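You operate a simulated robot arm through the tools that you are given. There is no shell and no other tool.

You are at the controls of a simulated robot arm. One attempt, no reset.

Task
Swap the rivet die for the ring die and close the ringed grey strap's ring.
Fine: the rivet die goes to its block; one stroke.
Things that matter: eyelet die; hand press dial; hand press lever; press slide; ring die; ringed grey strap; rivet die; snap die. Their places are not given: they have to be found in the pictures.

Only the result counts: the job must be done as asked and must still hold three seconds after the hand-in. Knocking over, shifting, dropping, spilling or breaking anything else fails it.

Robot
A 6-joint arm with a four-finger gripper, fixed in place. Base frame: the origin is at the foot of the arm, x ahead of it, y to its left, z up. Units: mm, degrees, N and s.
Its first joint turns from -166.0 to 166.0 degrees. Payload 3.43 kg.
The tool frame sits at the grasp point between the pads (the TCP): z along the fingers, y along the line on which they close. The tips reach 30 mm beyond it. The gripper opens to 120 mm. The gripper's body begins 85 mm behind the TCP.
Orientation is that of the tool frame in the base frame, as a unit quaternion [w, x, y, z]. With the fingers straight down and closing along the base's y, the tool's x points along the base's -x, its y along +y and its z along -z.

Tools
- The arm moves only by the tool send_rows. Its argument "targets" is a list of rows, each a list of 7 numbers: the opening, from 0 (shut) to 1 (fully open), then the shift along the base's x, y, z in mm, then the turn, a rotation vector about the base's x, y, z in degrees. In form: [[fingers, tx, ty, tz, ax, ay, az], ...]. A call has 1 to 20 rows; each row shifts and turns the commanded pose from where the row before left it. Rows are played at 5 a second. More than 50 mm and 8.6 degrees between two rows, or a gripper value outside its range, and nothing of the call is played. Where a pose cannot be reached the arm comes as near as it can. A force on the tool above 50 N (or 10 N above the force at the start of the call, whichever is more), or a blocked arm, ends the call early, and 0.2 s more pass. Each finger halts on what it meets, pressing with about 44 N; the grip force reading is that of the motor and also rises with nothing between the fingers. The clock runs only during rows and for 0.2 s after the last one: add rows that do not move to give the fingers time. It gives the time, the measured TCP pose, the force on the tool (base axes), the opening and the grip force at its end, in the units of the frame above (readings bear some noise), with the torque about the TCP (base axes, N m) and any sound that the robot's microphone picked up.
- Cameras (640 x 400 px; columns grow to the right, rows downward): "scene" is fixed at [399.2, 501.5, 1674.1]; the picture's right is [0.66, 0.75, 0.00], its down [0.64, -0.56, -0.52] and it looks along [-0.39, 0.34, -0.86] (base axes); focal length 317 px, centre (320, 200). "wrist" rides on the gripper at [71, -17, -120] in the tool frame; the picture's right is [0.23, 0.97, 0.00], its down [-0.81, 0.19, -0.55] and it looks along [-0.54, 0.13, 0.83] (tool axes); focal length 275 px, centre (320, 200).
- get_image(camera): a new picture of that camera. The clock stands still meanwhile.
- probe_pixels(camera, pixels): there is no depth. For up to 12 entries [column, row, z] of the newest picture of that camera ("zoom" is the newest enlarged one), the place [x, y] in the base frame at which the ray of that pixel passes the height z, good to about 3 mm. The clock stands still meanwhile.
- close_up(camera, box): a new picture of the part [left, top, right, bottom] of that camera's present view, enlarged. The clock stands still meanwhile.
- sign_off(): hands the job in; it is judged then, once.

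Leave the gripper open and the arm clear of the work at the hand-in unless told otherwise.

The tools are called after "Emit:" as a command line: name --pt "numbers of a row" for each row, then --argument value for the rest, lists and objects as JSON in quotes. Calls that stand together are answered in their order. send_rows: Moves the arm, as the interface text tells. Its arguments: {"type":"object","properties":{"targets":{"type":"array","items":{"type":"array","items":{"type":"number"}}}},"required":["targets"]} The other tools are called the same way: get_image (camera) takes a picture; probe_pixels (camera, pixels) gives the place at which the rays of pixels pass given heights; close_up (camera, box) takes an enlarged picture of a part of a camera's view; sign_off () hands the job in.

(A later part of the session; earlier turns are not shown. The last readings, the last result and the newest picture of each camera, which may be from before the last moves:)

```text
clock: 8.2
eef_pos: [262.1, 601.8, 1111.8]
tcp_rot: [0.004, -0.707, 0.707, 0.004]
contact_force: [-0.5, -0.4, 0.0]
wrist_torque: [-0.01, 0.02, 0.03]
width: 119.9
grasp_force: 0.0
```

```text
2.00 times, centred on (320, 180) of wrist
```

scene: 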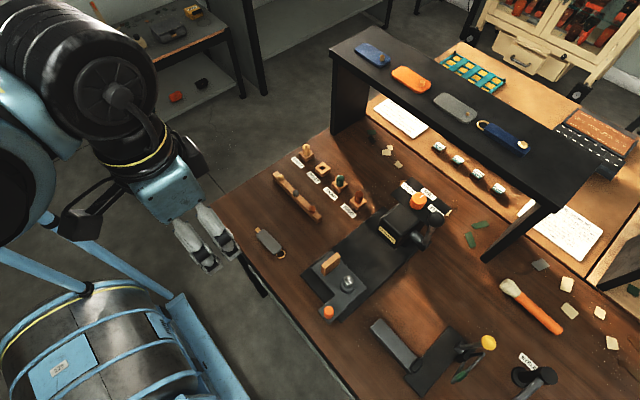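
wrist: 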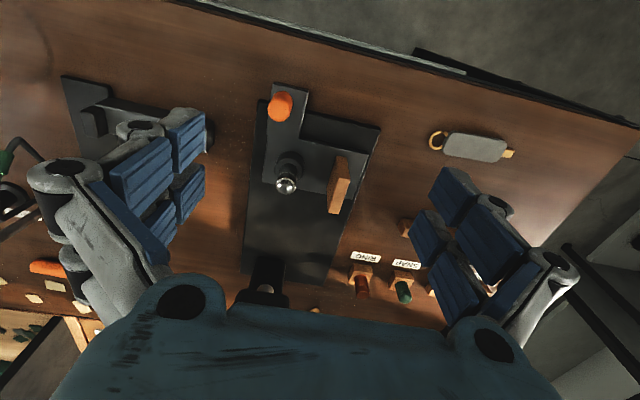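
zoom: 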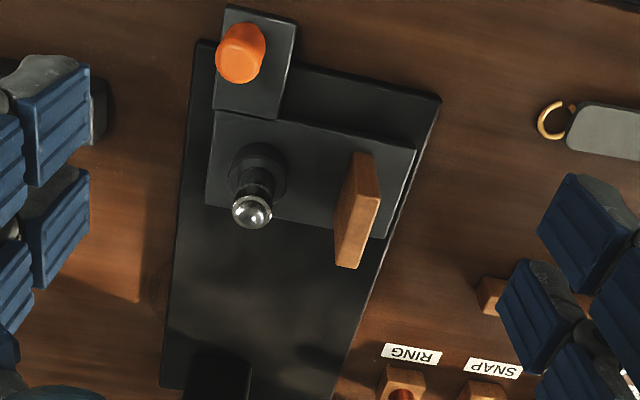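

I'll zoom at the rivet die and seat.

Emit:
close_up --camera "wrist" --box '[262, 142, 326, 202]'

Emit:
close_up --camera "wrist" --box '[318, 145, 366, 220]'

Emit:
close_up --camera "wrist" --box '[255, 80, 319, 130]'

```text
6.67 times, centred on (294, 172) of wrist
```

zoom: 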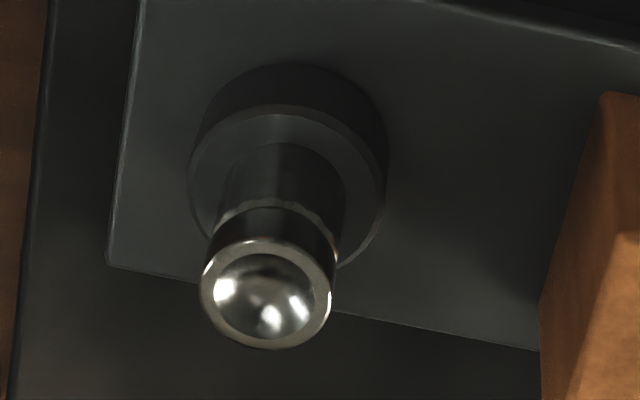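

```text
5.33 times, centred on (342, 182) of wrist
```

zoom: 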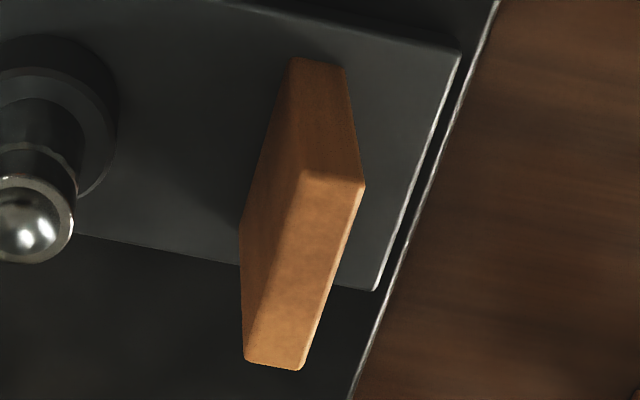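

```text
8.00 times, centred on (287, 105) of wrist
```

zoom: 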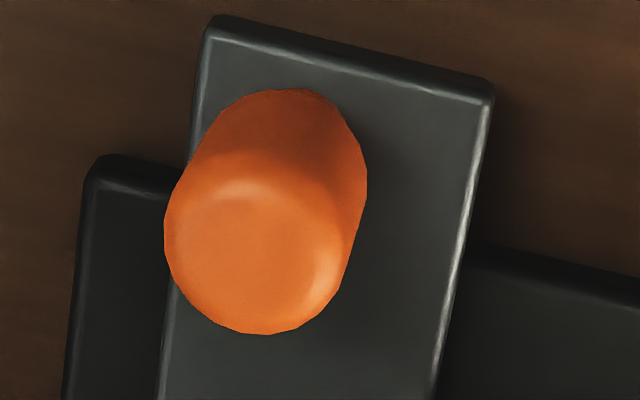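

The rivet die sits at about (279,690), top z≈977. Now I move to view the die blocks with the same camera geometry (camera ~160 mm before the row), staying at z≈1110, well clear of everything at x<240.

Emit:
send_rows --pt "1 -42 0 0 0 0 0" --pt "1 -42 20 0 0 0 0" --pt "1 -42 30 0 0 0 0" --pt "1 -42 40 0 0 0 0" --pt "1 -42 40 0 0 0 0" --pt "1 -20 40 0 0 0 0" --pt "1 0 0 0 0 0 0" --pt "1 0 0 0 0 0 0"

Emit:
get_image --camera "wrist"

Emit:
close_up --camera "wrist" --box '[220, 60, 420, 240]'

Emit:
get_image --camera "scene"

```text
refused: row 3 steps farther than a row can; nothing moved
```

```text
taken
```

wrist: 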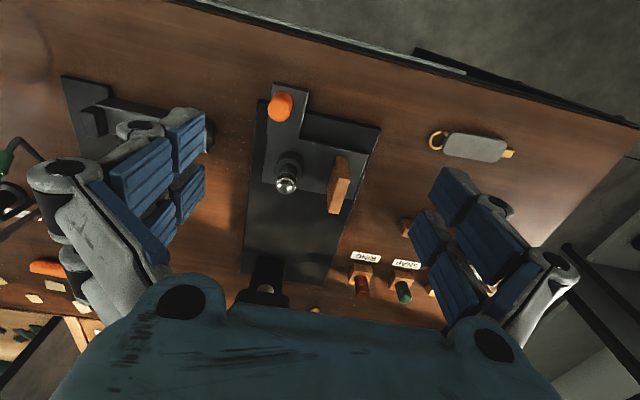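

```text
2.22 times, centred on (320, 150) of wrist
```

zoom: 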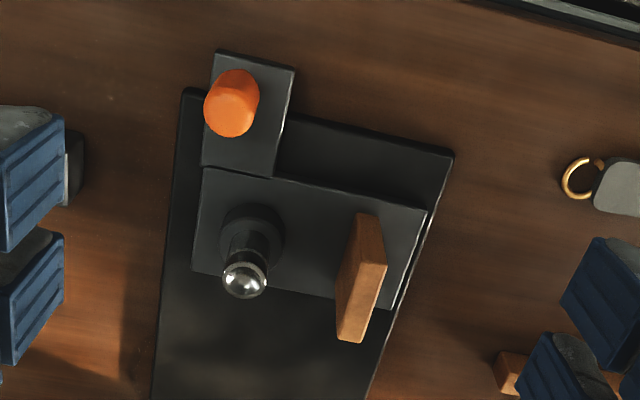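

```text
taken
```

scene: 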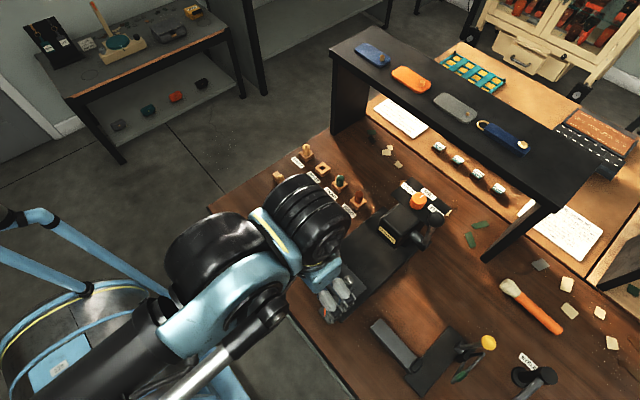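

The step limit counts the total distance; I'll use smaller steps.

Emit:
send_rows --pt "1 -45 0 0 0 0 0" --pt "1 -35 30 0 0 0 0" --pt "1 -35 32 0 0 0 0" --pt "1 -35 32 0 0 0 0" --pt "1 -35 32 0 0 0 0" --pt "1 -35 32 0 0 0 0" --pt "1 -35 30 0 0 0 0" --pt "1 0 0 0 0 0 0" --pt "1 0 0 0 0 0 0"

Emit:
get_image --camera "wrist"

Emit:
close_up --camera "wrist" --box '[210, 80, 450, 230]'

Emit:
get_image --camera "scene"

```text
clock: 10.2
eef_pos: [7.4, 788.2, 1112.8]
tcp_rot: [-0.003, 0.707, -0.707, -0.006]
contact_force: [-0.1, 0.0, 0.8]
wrist_torque: [0.01, 0.01, 0.02]
width: 120.2
grasp_force: 0.2
```

```text
taken
```

wrist: 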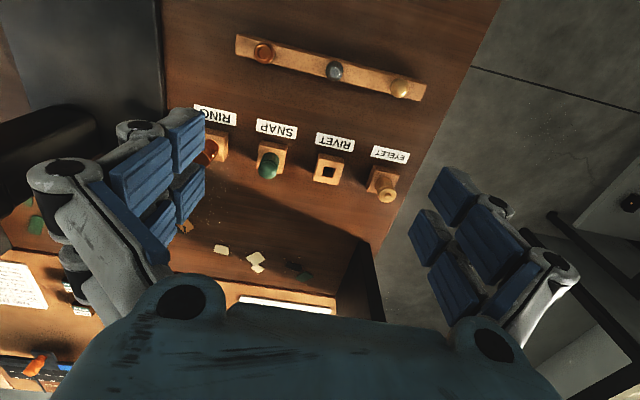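

```text
2.67 times, centred on (330, 155) of wrist
```

zoom: 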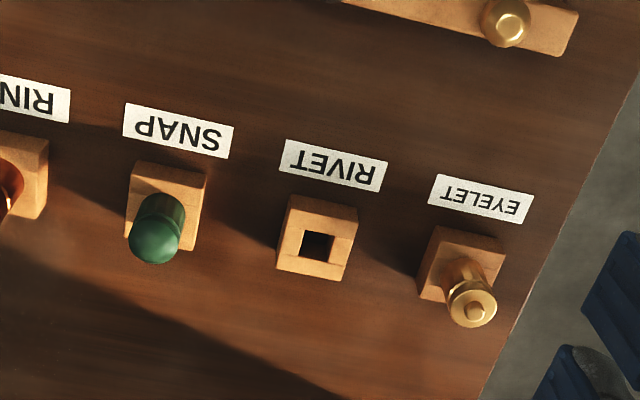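

```text
taken
```

scene: 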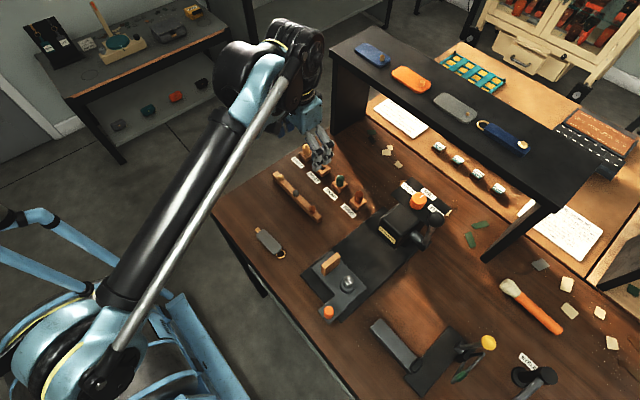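

I see the four blocks: RING (215,148), SNAP (268,165), RIVET (328,170, empty square hole), EYELET (385,185). I'll zoom in on the RIVET block and SNAP/RING dies.

Emit:
close_up --camera "wrist" --box '[304, 142, 354, 192]'

Emit:
close_up --camera "wrist" --box '[240, 130, 300, 190]'

Emit:
close_up --camera "wrist" --box '[180, 110, 250, 170]'

Emit:
probe_pixels --camera "wrist" --pixels '[[328, 172, 925], [328, 172, 900], [268, 165, 925], [268, 165, 950]]'

```text
8.00 times, centred on (329, 167) of wrist
```

zoom: 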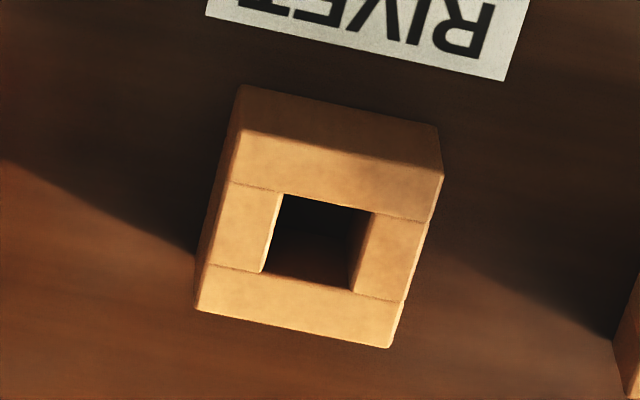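

```text
6.67 times, centred on (270, 160) of wrist
```

zoom: 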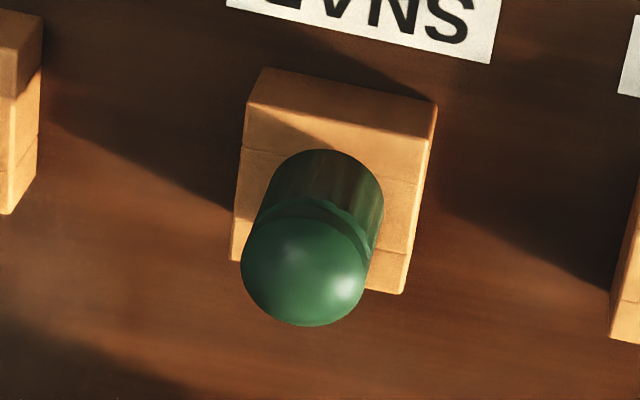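

```text
6.67 times, centred on (215, 140) of wrist
```

zoom: 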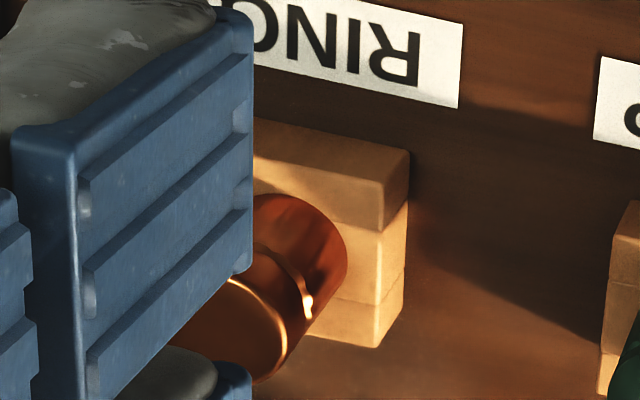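

```text
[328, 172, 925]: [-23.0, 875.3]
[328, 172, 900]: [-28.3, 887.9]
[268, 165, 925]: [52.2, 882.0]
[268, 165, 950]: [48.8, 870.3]
```

The block hole is ~15 mm square, while die bodies are ~22 mm, so the dies have a narrower shank. I need precise x,y. The wrist camera's pixel (320,17) looks straight down, so I want the camera on the far (+y) side: I'll rotate the tool −180° about z (back through the start yaw), staying here at a safe height.

Emit:
send_rows --pt "0.6 0 0 0 0 0 -8.2" --pt "0.6 0 0 0 0 0 -8.2" --pt "0.6 0 0 0 0 0 -8.2" --pt "0.6 0 0 0 0 0 -8.2" --pt "0.6 0 0 0 0 0 -8.2" --pt "0.6 0 0 0 0 0 -8.2" --pt "0.6 0 0 0 0 0 -8.2" --pt "0.6 0 0 0 0 0 -8.2" --pt "0.6 0 0 0 0 0 -8.2" --pt "0.6 0 0 0 0 0 -8.2" --pt "0.6 0 0 0 0 0 -8.0" --pt "0.6 0 0 0 0 0 0" --pt "0.6 0 0 0 0 0 0"

Emit:
get_image --camera "wrist"

```text
clock: 13.0
eef_pos: [8.4, 787.3, 1113.5]
tcp_rot: [0.005, 0.0, 1.0, 0.0]
contact_force: [-0.7, 0.1, -0.1]
wrist_torque: [-0.06, 0.01, 0.01]
width: 72.1
grasp_force: 0.0
```

```text
taken
```

wrist: 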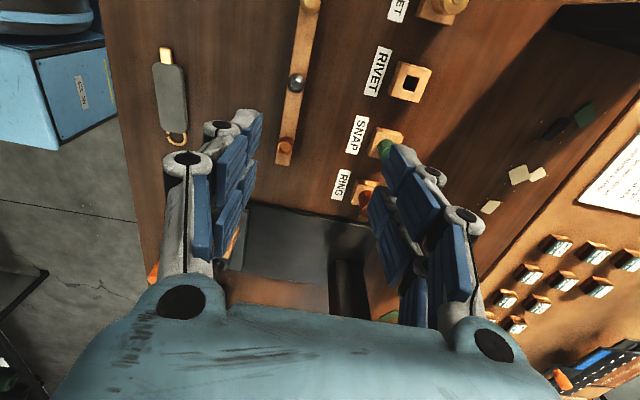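

Rotation works; continuing another −90°.

Emit:
send_rows --pt "0.6 0 0 0 0 0 -8.2" --pt "0.6 0 0 0 0 0 -8.2" --pt "0.6 0 0 0 0 0 -8.2" --pt "0.6 0 0 0 0 0 -8.2" --pt "0.6 0 0 0 0 0 -8.2" --pt "0.6 0 0 0 0 0 -8.2" --pt "0.6 0 0 0 0 0 -8.2" --pt "0.6 0 0 0 0 0 -8.2" --pt "0.6 0 0 0 0 0 -8.2" --pt "0.6 0 0 0 0 0 -8.2" --pt "0.6 0 0 0 0 0 -8.0" --pt "0.6 0 0 0 0 0 0" --pt "0.6 0 0 0 0 0 0"

Emit:
get_image --camera "wrist"

Emit:
get_image --camera "scene"

```text
clock: 15.8
eef_pos: [8.5, 787.4, 1113.9]
tcp_rot: [0.004, 0.542, 0.84, -0.004]
contact_force: [0.2, -0.7, 0.3]
wrist_torque: [-0.01, -0.04, -0.02]
width: 72.0
grasp_force: 0.0
out of reach, approached as far as the arm can: row 9, 10, 11
```

```text
taken
```

wrist: 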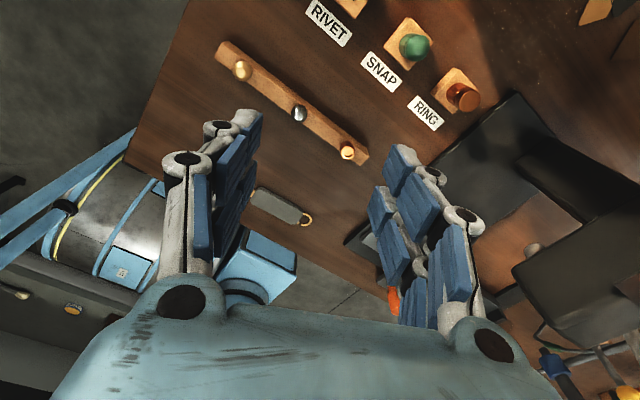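

```text
taken
```

scene: 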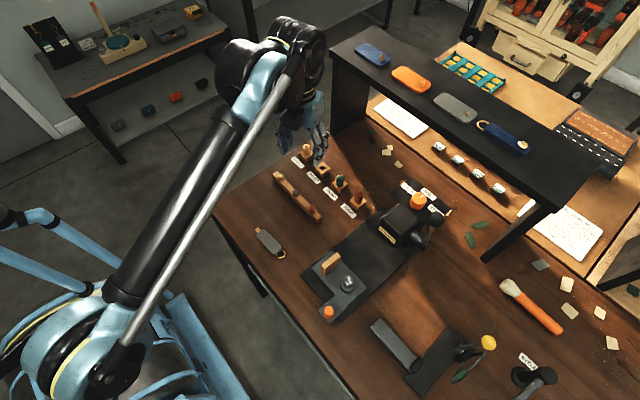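

The wrist limit is hit at yaw −66°, so negative yaw is bad. I'll rotate back positive and go to yaw +180° instead (camera then on the +x side). First a +90° turn to see where the commanded pose stands.

Emit:
send_rows --pt "0.6 0 0 0 0 0 8.2" --pt "0.6 0 0 0 0 0 8.2" --pt "0.6 0 0 0 0 0 8.2" --pt "0.6 0 0 0 0 0 8.2" --pt "0.6 0 0 0 0 0 8.2" --pt "0.6 0 0 0 0 0 8.2" --pt "0.6 0 0 0 0 0 8.2" --pt "0.6 0 0 0 0 0 8.2" --pt "0.6 0 0 0 0 0 8.2" --pt "0.6 0 0 0 0 0 8.2" --pt "0.6 0 0 0 0 0 8.0" --pt "0.6 0 0 0 0 0 0" --pt "0.6 0 0 0 0 0 0"

```text
clock: 18.6
eef_pos: [8.4, 787.9, 1114.8]
tcp_rot: [0.006, -0.211, 0.977, 0.002]
contact_force: [-0.4, 0.1, 0.2]
wrist_torque: [-0.01, -0.03, 0.01]
width: 71.9
grasp_force: 0.1
```

Commanded yaw is now +24°. Continuing +155.6° to reach yaw 180°.

Emit:
send_rows --pt "0.6 0 0 0 0 0 8.19" --pt "0.6 0 0 0 0 0 8.19" --pt "0.6 0 0 0 0 0 8.19" --pt "0.6 0 0 0 0 0 8.19" --pt "0.6 0 0 0 0 0 8.19" --pt "0.6 0 0 0 0 0 8.19" --pt "0.6 0 0 0 0 0 8.19" --pt "0.6 0 0 0 0 0 8.19" --pt "0.6 0 0 0 0 0 8.19" --pt "0.6 0 0 0 0 0 8.19" --pt "0.6 0 0 0 0 0 8.19" --pt "0.6 0 0 0 0 0 8.19" --pt "0.6 0 0 0 0 0 8.19" --pt "0.6 0 0 0 0 0 8.19" --pt "0.6 0 0 0 0 0 8.19" --pt "0.6 0 0 0 0 0 8.19" --pt "0.6 0 0 0 0 0 8.19" --pt "0.6 0 0 0 0 0 8.19" --pt "0.6 0 0 0 0 0 8.18" --pt "0.6 0 0 0 0 0 0"

Emit:
get_image --camera "wrist"

```text
clock: 22.8
eef_pos: [9.1, 788.4, 1114.8]
tcp_rot: [0.0, 1.0, 0.001, -0.006]
contact_force: [0.0, 0.8, -0.5]
wrist_torque: [0.0, -0.02, -0.01]
width: 72.2
grasp_force: 0.0
```

```text
taken
```

wrist: 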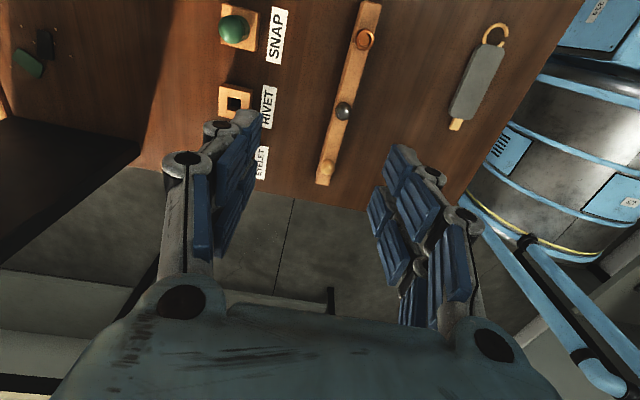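

Yaw is now 180° with a 0.6° tilt, which I'll correct. Next I go over the RIVET block so its hole lies straight below the camera (TCP ≈ (−97,860,1045)).

Emit:
send_rows --pt "0.6 -26.5 18 -17 0 -0.6 0" --pt "0.6 -26.5 18 -17 0 0 0" --pt "0.6 -26.5 18 -17 0 0 0" --pt "0.6 -26.5 18 -17 0 0 0" --pt "0.6 0 0 0 0 0 0" --pt "0.6 0 0 0 0 0 0"

Emit:
get_image --camera "wrist"

Emit:
get_image --camera "scene"

```text
clock: 24.2
eef_pos: [-93.1, 847.2, 1039.4]
tcp_rot: [0.0, 1.0, 0.0, -0.003]
contact_force: [0.6, -0.4, 0.1]
wrist_torque: [0.01, -0.02, -0.02]
width: 72.1
grasp_force: 0.0
out of reach, approached as far as the arm can: row 4
```

```text
taken
```

wrist: 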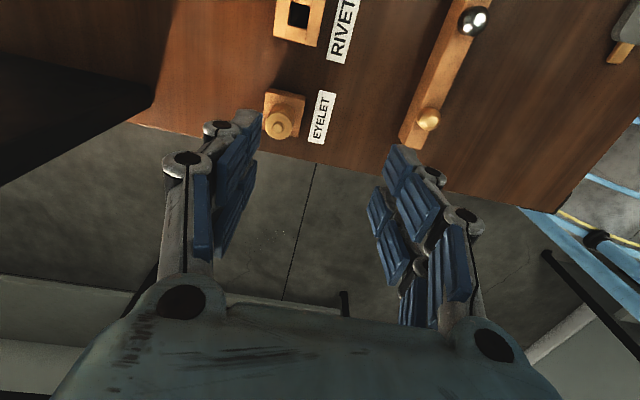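

```text
taken
```

scene: 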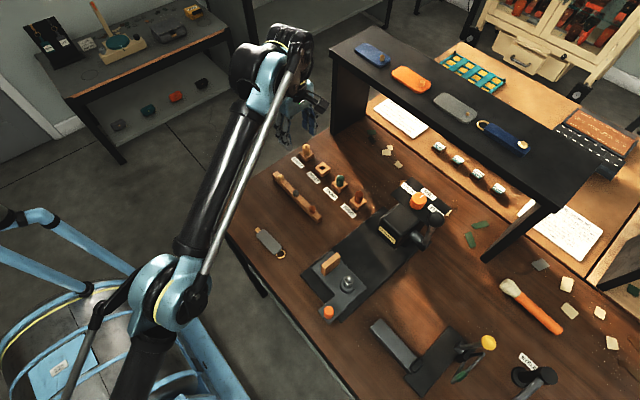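

The arm's tool-down reach limit was met (boundary roughly a sphere: centre z≈579, radius ≈969), but the RIVET block hole is already in view almost straight below the camera at (298,15). I'll zoom in here for an accurate measurement.

Emit:
close_up --camera "wrist" --box '[266, 0, 346, 50]'

Emit:
probe_pixels --camera "wrist" --pixels '[[320, 17, 900], [320, 17, 1000], [298, 15, 918], [298, 15, 938]]'

```text
8.00 times, centred on (306, 25) of wrist
```

zoom: 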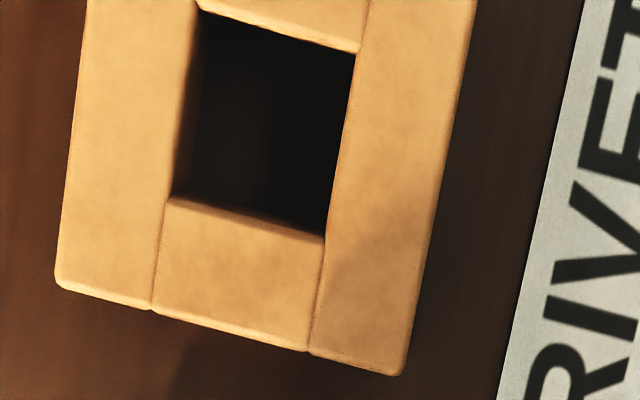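

```text
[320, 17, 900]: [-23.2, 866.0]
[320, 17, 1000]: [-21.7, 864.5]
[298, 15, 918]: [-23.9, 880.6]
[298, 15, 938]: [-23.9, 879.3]
```

By vertical view the RIVET hole centre is about (−24.9, 878.7), 15 mm square. Now I shift +144 mm in x to view the RING die the same way.

Emit:
send_rows --pt "0.6 36 0.5 -2 0 0 0" --pt "0.6 36 0.5 -2 0 0 0" --pt "0.6 36 0.5 -2 0 0 0" --pt "0.6 36 0.5 -2 0 0 0" --pt "0.6 0 0 0 0 0 0" --pt "0.6 0 0 0 0 0 0"

Emit:
close_up --camera "wrist" --box '[240, 0, 400, 100]'

Emit:
close_up --camera "wrist" --box '[266, 0, 346, 50]'

```text
clock: 25.6
eef_pos: [51.0, 851.9, 1032.3]
tcp_rot: [0.0, 1.0, 0.0, -0.002]
contact_force: [0.2, -0.6, -0.3]
wrist_torque: [0.02, 0.03, 0.0]
width: 72.2
grasp_force: 0.1
```

```text
4.00 times, centred on (320, 50) of wrist
```

zoom: 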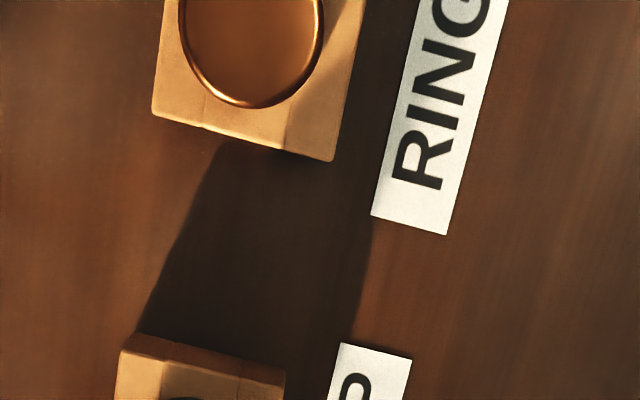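

```text
8.00 times, centred on (306, 25) of wrist
```

zoom: 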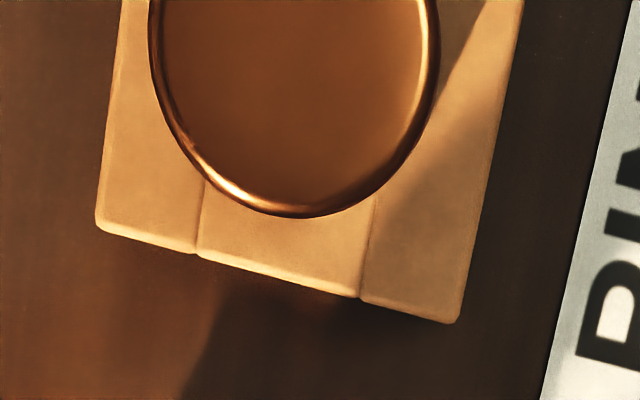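

RING die axis ≈ (125.1, 879.5), giving a neat 75 mm spacing with RIVET hole (−24.9, 878.7). Now the same vertical view over the rivet die on the slide.

Emit:
send_rows --pt "0.6 25 -32 4.5 0 0 0" --pt "0.6 26 -32 4.5 0 0 0" --pt "0.6 26 -32 4.5 0 0 0" --pt "0.6 26 -32 4.5 0 0 0" --pt "0.6 26 -32 4.5 0 0 0" --pt "0.6 25 -30 4 0 0 0" --pt "0.6 0 0 0 0 0 0" --pt "0.6 0 0 0 0 0 0"

Emit:
get_image --camera "wrist"

Emit:
close_up --camera "wrist" --box '[266, 0, 346, 50]'

Emit:
close_up --camera "wrist" --box '[240, 0, 400, 120]'

```text
clock: 27.4
eef_pos: [205.2, 660.2, 1057.3]
tcp_rot: [0.0, 1.0, 0.0, -0.002]
contact_force: [0.7, -0.2, 0.5]
wrist_torque: [0.01, 0.01, 0.02]
width: 72.0
grasp_force: 0.0
```

```text
taken
```

wrist: 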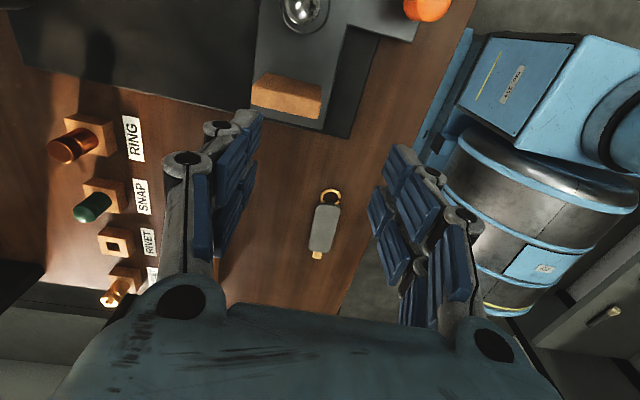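

```text
8.00 times, centred on (306, 25) of wrist
```

zoom: 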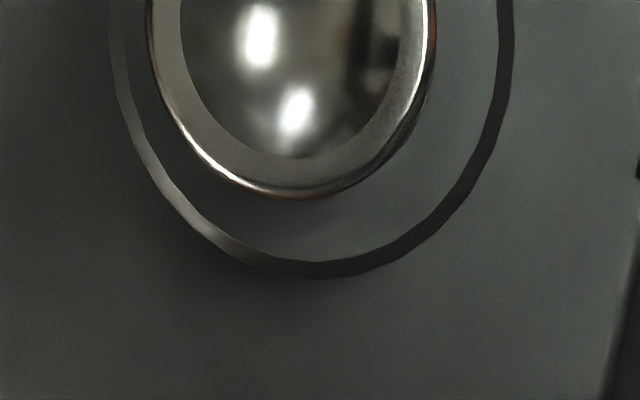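

```text
3.33 times, centred on (320, 60) of wrist
```

zoom: 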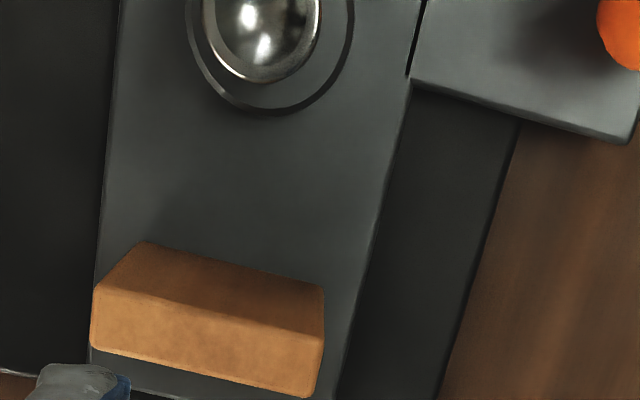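

The seat/rivet die axis is at about (280.7, 688.5), boss top z≈938, die top ≈977; wooden rest x 214–227, y 665–712, same centre y as the seat. The plan: grip dies with fingers closing along x, tool tilted 20° toward +y (extends reach). I rotate −90° back to yaw 90 and then tilt.

Emit:
send_rows --pt "0.6 0 0 2 0 0 -8.2" --pt "0.6 0 0 2 0 0 -8.2" --pt "0.6 0 0 2 0 0 -8.2" --pt "0.6 0 0 2 0 0 -8.2" --pt "0.6 0 0 2 0 0 -8.2" --pt "0.6 0 0 2 0 0 -8.2" --pt "0.6 0 0 2 0 0 -8.2" --pt "0.6 0 0 2 0 0 -8.2" --pt "0.6 0 0 2 0 0 -8.2" --pt "0.6 0 0 2 0 0 -8.2" --pt "0.6 0 0 2 0 0 -8.0" --pt "0.6 25 6 0 6.7 0 0" --pt "0.6 25 6 0 6.7 0 0" --pt "0.6 25 6 0 6.6 0 0" --pt "0.6 0 0 0 0 0 0" --pt "0.6 0 0 0 0 0 0"

Emit:
get_image --camera "wrist"

```text
clock: 30.8
eef_pos: [279.0, 681.0, 1080.1]
tcp_rot: [-0.123, 0.696, -0.696, -0.125]
contact_force: [1.4, -0.5, -0.3]
wrist_torque: [0.02, -0.01, -0.01]
width: 72.3
grasp_force: 0.0
```

```text
taken
```

wrist: 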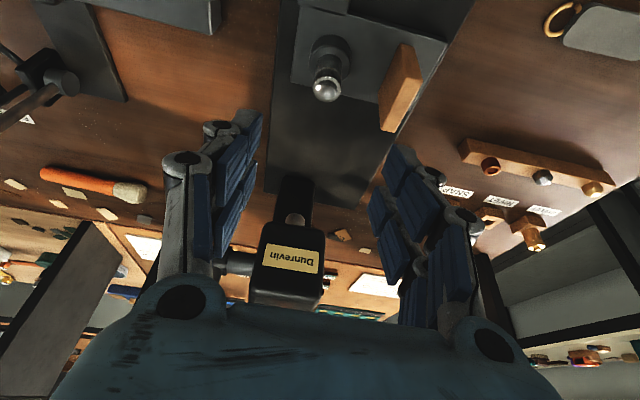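

Tilt is 20°, TCP at (279,681,1080). I'll narrow the opening to ~54 mm and descend toward the rivet die, stopping at z≈1000 to check.

Emit:
send_rows --pt "0.45 1.7 4.5 0 0 0 0" --pt "0.45 0 0 -30 0 0 0" --pt "0.45 0 0 -30 0 0 0" --pt "0.45 0 0 -20 0 0 0" --pt "0.45 0 0 0 0 0 0" --pt "0.45 0 0 0 0 0 0"

Emit:
get_image --camera "wrist"

Emit:
close_up --camera "wrist" --box '[220, 60, 420, 240]'

Emit:
close_up --camera "scene" --box '[290, 220, 430, 320]'

```text
clock: 32.2
eef_pos: [281.4, 684.8, 1001.3]
tcp_rot: [-0.123, 0.696, -0.696, -0.124]
contact_force: [-0.5, 0.3, 0.2]
wrist_torque: [-0.01, -0.02, -0.01]
width: 54.0
grasp_force: 0.0
```

```text
taken
```

wrist: 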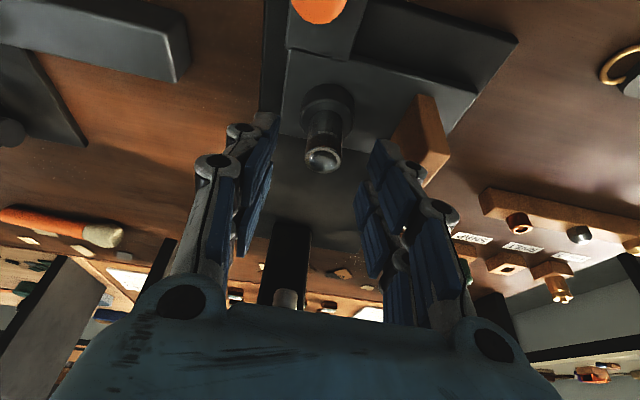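

```text
2.22 times, centred on (320, 150) of wrist
```

zoom: 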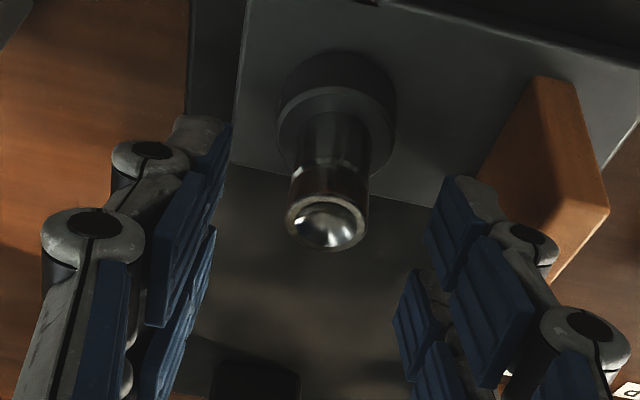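

```text
4.00 times, centred on (360, 270) of scene
```

zoom: 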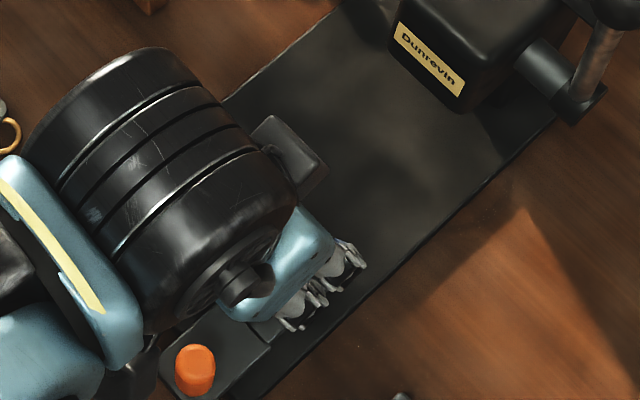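

The die sits centred between the fingers. Descending to z≈974 in small steps.

Emit:
send_rows --pt "0.45 0 0 -9 0 0 0" --pt "0.45 0 0 -9 0 0 0" --pt "0.45 0 0 -9 0 0 0" --pt "0.45 0 0 0 0 0 0"

Emit:
close_up --camera "wrist" --box '[220, 60, 420, 240]'

```text
clock: 33.2
eef_pos: [280.8, 684.5, 974.2]
tcp_rot: [-0.122, 0.697, -0.695, -0.124]
contact_force: [1.0, 0.1, 0.2]
wrist_torque: [0.03, 0.0, 0.03]
width: 54.0
grasp_force: 0.0
```

```text
2.22 times, centred on (320, 150) of wrist
```

zoom: 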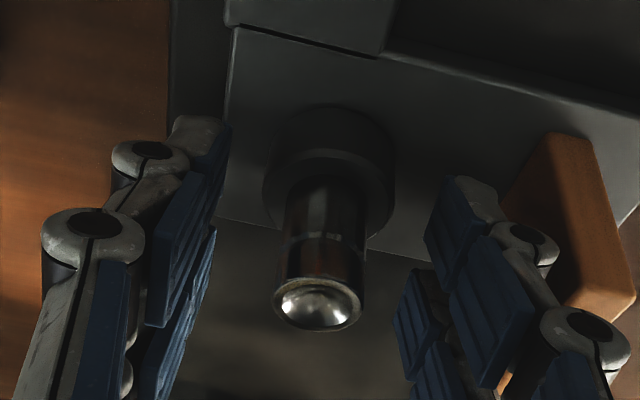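

No contact so far. Closing on the rivet die and waiting.

Emit:
send_rows --pt "0.25 0 0 0 0 0 0" --pt "0.1 0 0 0 0 0 0" --pt "0.0 0 0 0 0 0 0" --pt "0.0 0 0 0 0 0 0"

Emit:
close_up --camera "wrist" --box '[220, 60, 420, 240]'

```text
clock: 34.2
eef_pos: [281.1, 683.9, 975.0]
tcp_rot: [-0.123, 0.697, -0.696, -0.124]
contact_force: [-1.6, 1.9, 40.0]
wrist_torque: [0.03, 0.11, -0.02]
width: 20.8
grasp_force: 44.1
```

```text
2.22 times, centred on (320, 150) of wrist
```

zoom: 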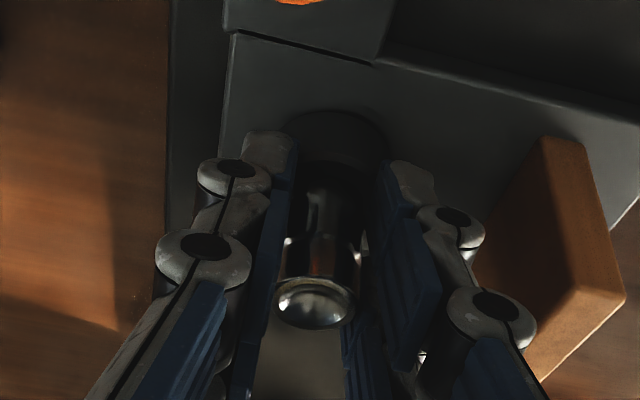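

Gripped (width 20.8, 44 N), though with +40 N vertical load – the tips probably press on the boss. Lifting slowly.

Emit:
send_rows --pt "0.0 0 0 1 0 0 0" --pt "0.0 0 0 1 0 0 0" --pt "0.0 0 0 1 0 0 0"

Emit:
close_up --camera "wrist" --box '[220, 60, 420, 240]'

```text
clock: 35.0
eef_pos: [281.3, 685.0, 976.9]
tcp_rot: [0.123, -0.696, 0.696, 0.124]
contact_force: [-0.4, 0.1, -0.6]
wrist_torque: [-0.04, 0.0, -0.01]
width: 20.9
grasp_force: 44.1
```

```text
2.22 times, centred on (320, 150) of wrist
```

zoom: 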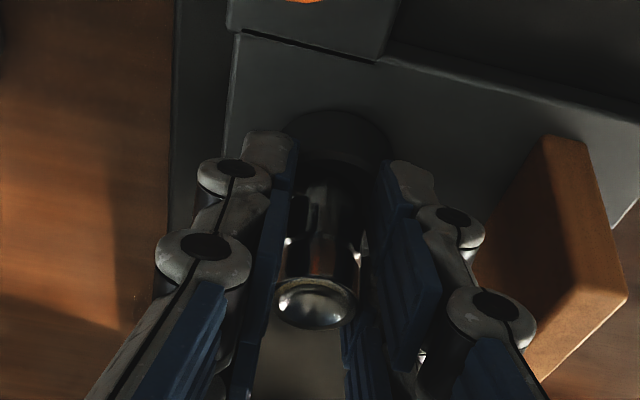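

The load is gone. Continue lifting 24 mm in small steps.

Emit:
send_rows --pt "0.0 0 0 3 0 0 0" --pt "0.0 0 0 3 0 0 0" --pt "0.0 0 0 4 0 0 0" --pt "0.0 0 0 5 0 0 0" --pt "0.0 0 0 5 0 0 0" --pt "0.0 0 0 5 0 0 0" --pt "0.0 0 0 0 0 0 0"

Emit:
close_up --camera "wrist" --box '[220, 60, 420, 240]'

```text
clock: 36.6
eef_pos: [280.6, 685.2, 1002.9]
tcp_rot: [0.123, -0.696, 0.696, 0.124]
contact_force: [-0.4, 0.2, -0.7]
wrist_torque: [-0.01, -0.01, 0.01]
width: 20.6
grasp_force: 44.0
```

```text
2.22 times, centred on (320, 150) of wrist
```

zoom: 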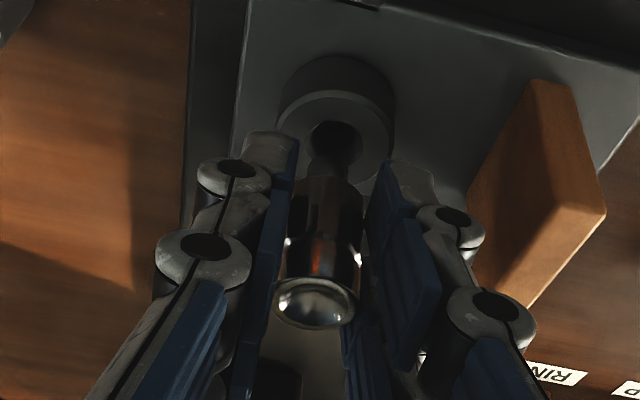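

The die came out; a narrower shank and the boss hole are visible. I'll raise more and zoom to see the shank's length and shape.

Emit:
send_rows --pt "0.0 0 0 10 0 0 0" --pt "0.0 0 0 10 0 0 0" --pt "0.0 0 0 10 0 0 0" --pt "0.0 0 0 0 0 0 0"

Emit:
close_up --camera "wrist" --box '[280, 60, 380, 220]'

Emit:
close_up --camera "wrist" --box '[290, 100, 350, 150]'

```text
clock: 37.6
eef_pos: [281.1, 685.3, 1033.2]
tcp_rot: [-0.123, 0.696, -0.696, -0.123]
contact_force: [0.1, -0.2, -0.1]
wrist_torque: [-0.01, 0.0, 0.01]
width: 20.8
grasp_force: 43.9
```

```text
2.50 times, centred on (330, 140) of wrist
```

zoom: 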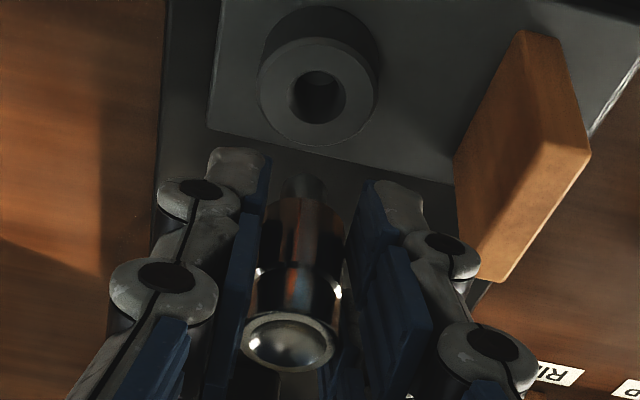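

```text
8.00 times, centred on (320, 125) of wrist
```

zoom: 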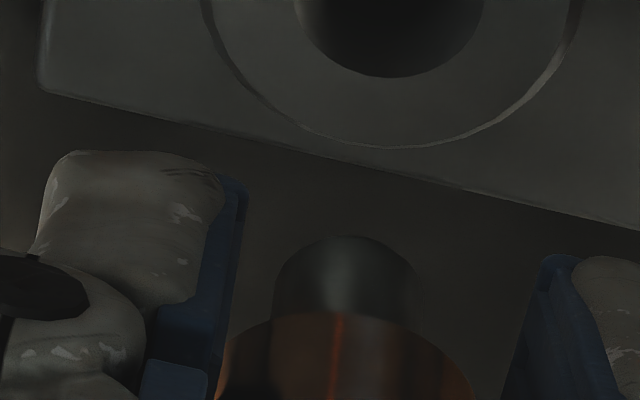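

The shank is round, about 13 mm, short (~12 mm); the boss hole is wider (~18 mm). Die axis relative to TCP: x≈0, y≈+3.4. I carry the die at z≈1033 toward the RIVET block: TCP target (−24.6, 875.1).

Emit:
send_rows --pt "0.0 -38.2 23.7 0 0 0 0" --pt "0.0 -38.2 23.8 0 0 0 0" --pt "0.0 -38.2 23.8 0 0 0 0" --pt "0.0 -38.2 23.8 0 0 0 0" --pt "0.0 -38.2 23.8 0 0 0 0" --pt "0.0 -38.2 23.8 0 0 0 0" --pt "0.0 -38.2 23.8 0 0 0 0" --pt "0.0 -38.2 23.7 0 0 0 0" --pt "0.0 0 0 0 0 0 0" --pt "0.0 0 0 0 0 0 0"

Emit:
get_image --camera "wrist"

Emit:
close_up --camera "wrist" --box '[270, 60, 390, 200]'

Emit:
close_up --camera "scene" --box '[250, 130, 390, 230]'

```text
clock: 39.8
eef_pos: [-23.6, 875.5, 1032.5]
tcp_rot: [-0.123, 0.697, -0.696, -0.125]
contact_force: [-1.5, 0.5, -0.2]
wrist_torque: [-0.01, -0.03, 0.0]
width: 21.1
grasp_force: 44.5
```

```text
taken
```

wrist: 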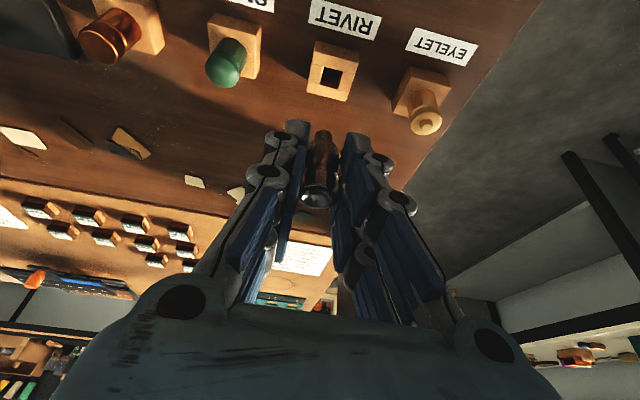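

```text
2.86 times, centred on (330, 130) of wrist
```

zoom: 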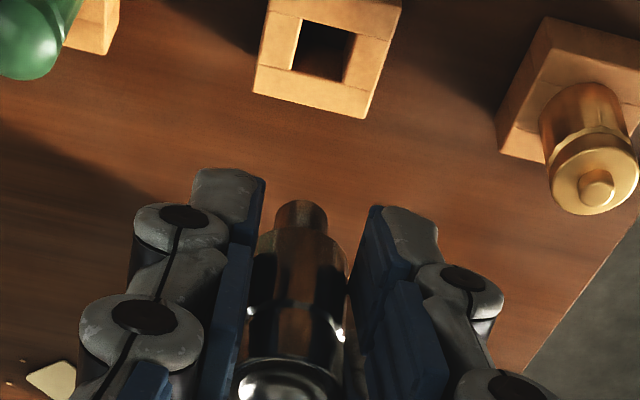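

```text
4.00 times, centred on (320, 180) of scene
```

zoom: 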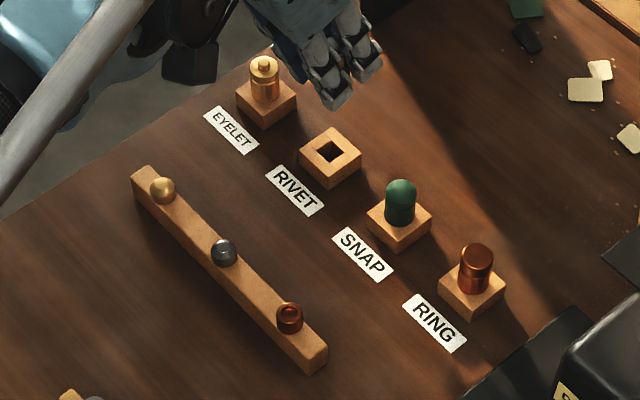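

Die is held well. Descend to about z=975 (shank just above the block) and check alignment.

Emit:
send_rows --pt "0.0 -0.5 0 -10 0 0 0" --pt "0.0 0 0 -10 0 0 0" --pt "0.0 0 0 -10 0 0 0" --pt "0.0 0 0 -10 0 0 0" --pt "0.0 0 0 -10 0 0 0" --pt "0.0 0 0 -8 0 0 0" --pt "0.0 0 0 0 0 0 0" --pt "0.0 0 0 0 0 0 0"

Emit:
close_up --camera "wrist" --box '[270, 60, 390, 200]'

Emit:
close_up --camera "wrist" --box '[290, 90, 360, 150]'

Emit:
close_up --camera "scene" --box '[290, 150, 360, 200]'

```text
clock: 41.6
eef_pos: [-24.0, 875.0, 974.6]
tcp_rot: [-0.122, 0.697, -0.696, -0.124]
contact_force: [0.0, 1.1, -1.0]
wrist_torque: [0.01, -0.01, 0.04]
width: 20.5
grasp_force: 44.5
```

```text
2.86 times, centred on (330, 130) of wrist
```

zoom: 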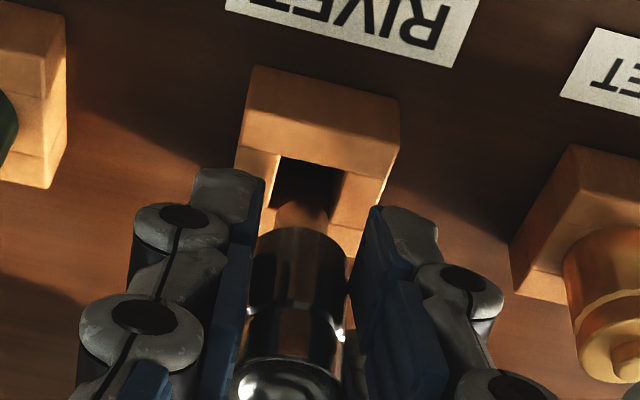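

```text
6.67 times, centred on (325, 120) of wrist
```

zoom: 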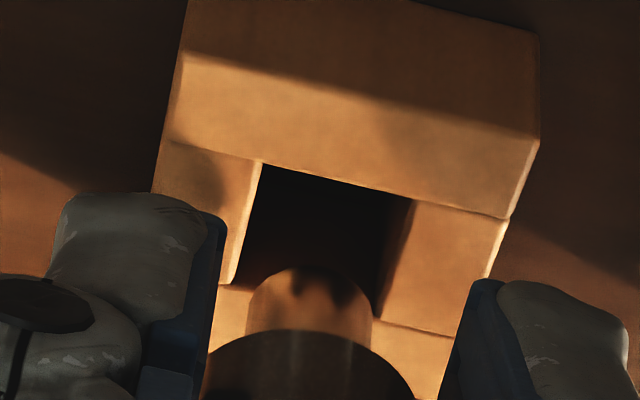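

```text
8.00 times, centred on (325, 175) of scene
```

zoom: 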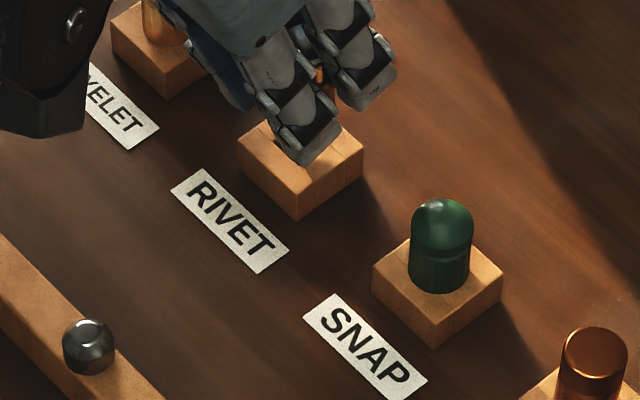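

The shank and hole line up within a few tenths of a millimetre in x; y from the vertical views is matched too. Lowering gently by 12 mm with force checks.

Emit:
send_rows --pt "0.0 0 0 -2 0 0 0" --pt "0.0 0 0 -2 0 0 0" --pt "0.0 0 0 -2 0 0 0" --pt "0.0 0 0 -2 0 0 0" --pt "0.0 0 0 -2 0 0 0"

Emit:
close_up --camera "wrist" --box '[290, 90, 360, 150]'

```text
clock: 42.8
eef_pos: [-24.2, 873.5, 965.7]
tcp_rot: [0.124, -0.696, 0.696, 0.125]
contact_force: [-0.6, 3.0, 28.1]
wrist_torque: [0.51, 0.03, -0.01]
width: 20.9
grasp_force: 44.4
```

```text
6.67 times, centred on (325, 120) of wrist
```

zoom: 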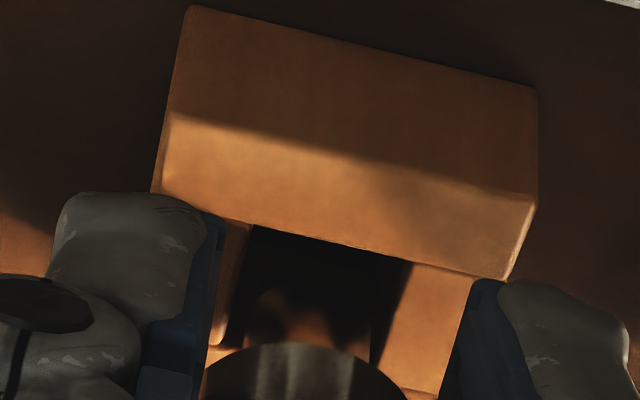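

Contact at +28 N with torque suggesting the shank is touching the far (+y) rim; image comparison indicates the die has tilted ~7° in the grip (bottom toward +y). I'll raise 12 mm and rotate the tool −7.5° about x so the die stands vertical, then re-inspect.

Emit:
send_rows --pt "0.0 0 0 6 0 0 0" --pt "0.0 0 0 8 0 0 0" --pt "0.0 0 0 0 -3.75 0 0" --pt "0.0 0 0 0 -3.75 0 0" --pt "0.0 0 0 0 0 0 0" --pt "0.0 0 0 0 0 0 0"

Emit:
get_image --camera "wrist"

Emit:
close_up --camera "wrist" --box '[280, 80, 370, 210]'

Emit:
close_up --camera "wrist" --box '[290, 90, 360, 150]'

Emit:
close_up --camera "scene" --box '[305, 150, 345, 180]'

```text
clock: 44.2
eef_pos: [-24.5, 875.3, 977.4]
tcp_rot: [-0.077, 0.703, -0.703, -0.078]
contact_force: [1.2, 0.1, -0.3]
wrist_torque: [-0.02, 0.02, 0.0]
width: 20.6
grasp_force: 44.3
```

```text
taken
```

wrist: 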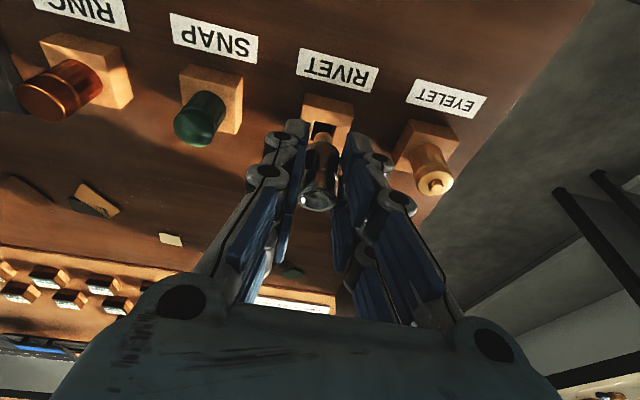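

```text
3.08 times, centred on (325, 145) of wrist
```

zoom: 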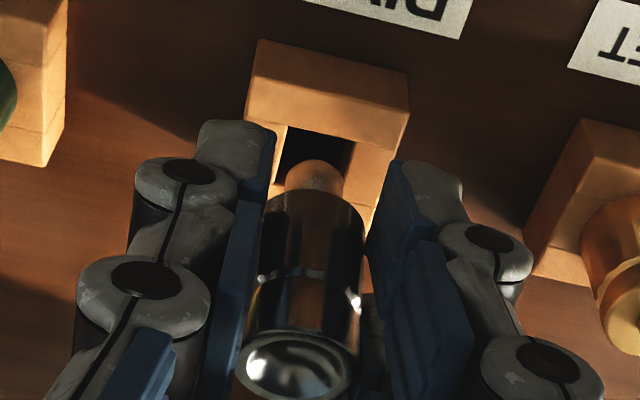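

```text
6.67 times, centred on (325, 120) of wrist
```

zoom: 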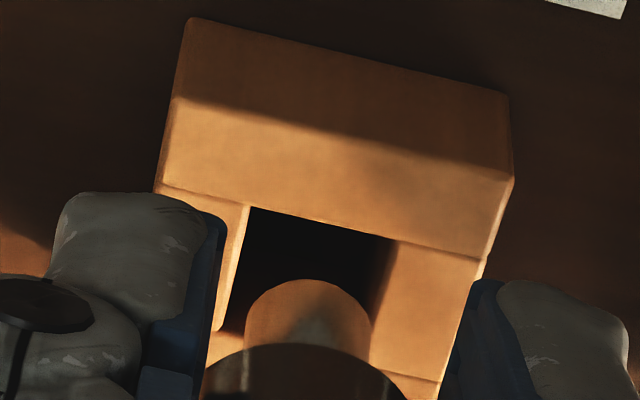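

```text
13.33 times, centred on (325, 165) of scene
```

zoom: 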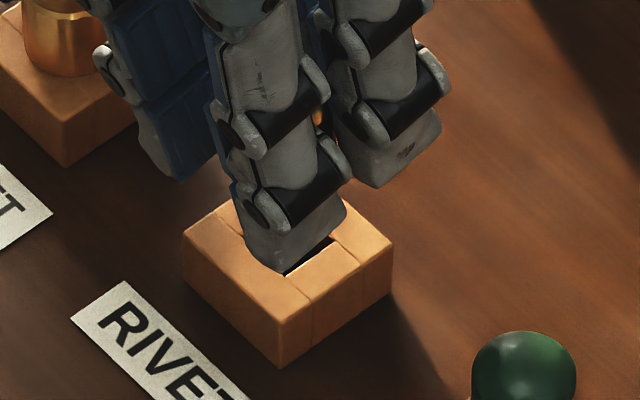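

Now the die looks nearly vertical (it slid up ~2 mm in the grip during contact). Predicted landing is within ~0.5 mm; I nudge +0.4 in x and y and lower in small steps.

Emit:
send_rows --pt "0.0 0.4 0.4 -2 0 0 0" --pt "0.0 0 0 -2 0 0 0" --pt "0.0 0 0 -2 0 0 0" --pt "0.0 0 0 -2 0 0 0" --pt "0.0 0 0 -1.5 0 0 0" --pt "0.0 0 0 0 0 0 0"

Emit:
close_up --camera "wrist" --box '[290, 90, 360, 150]'

```text
clock: 45.6
eef_pos: [-24.6, 875.8, 968.6]
tcp_rot: [-0.077, 0.704, -0.702, -0.078]
contact_force: [0.0, 0.3, 0.8]
wrist_torque: [0.01, 0.0, 0.03]
width: 20.5
grasp_force: 43.6
```

```text
6.67 times, centred on (325, 120) of wrist
```

zoom: 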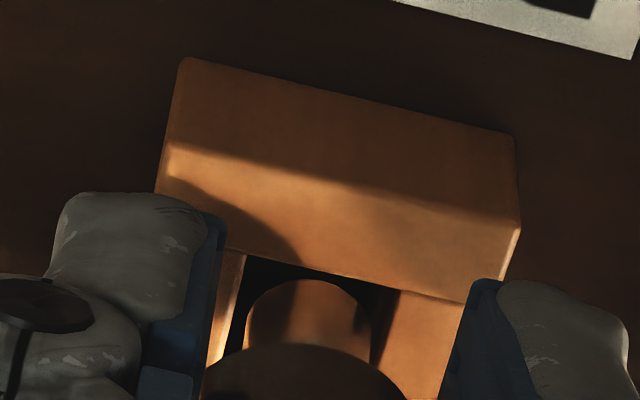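

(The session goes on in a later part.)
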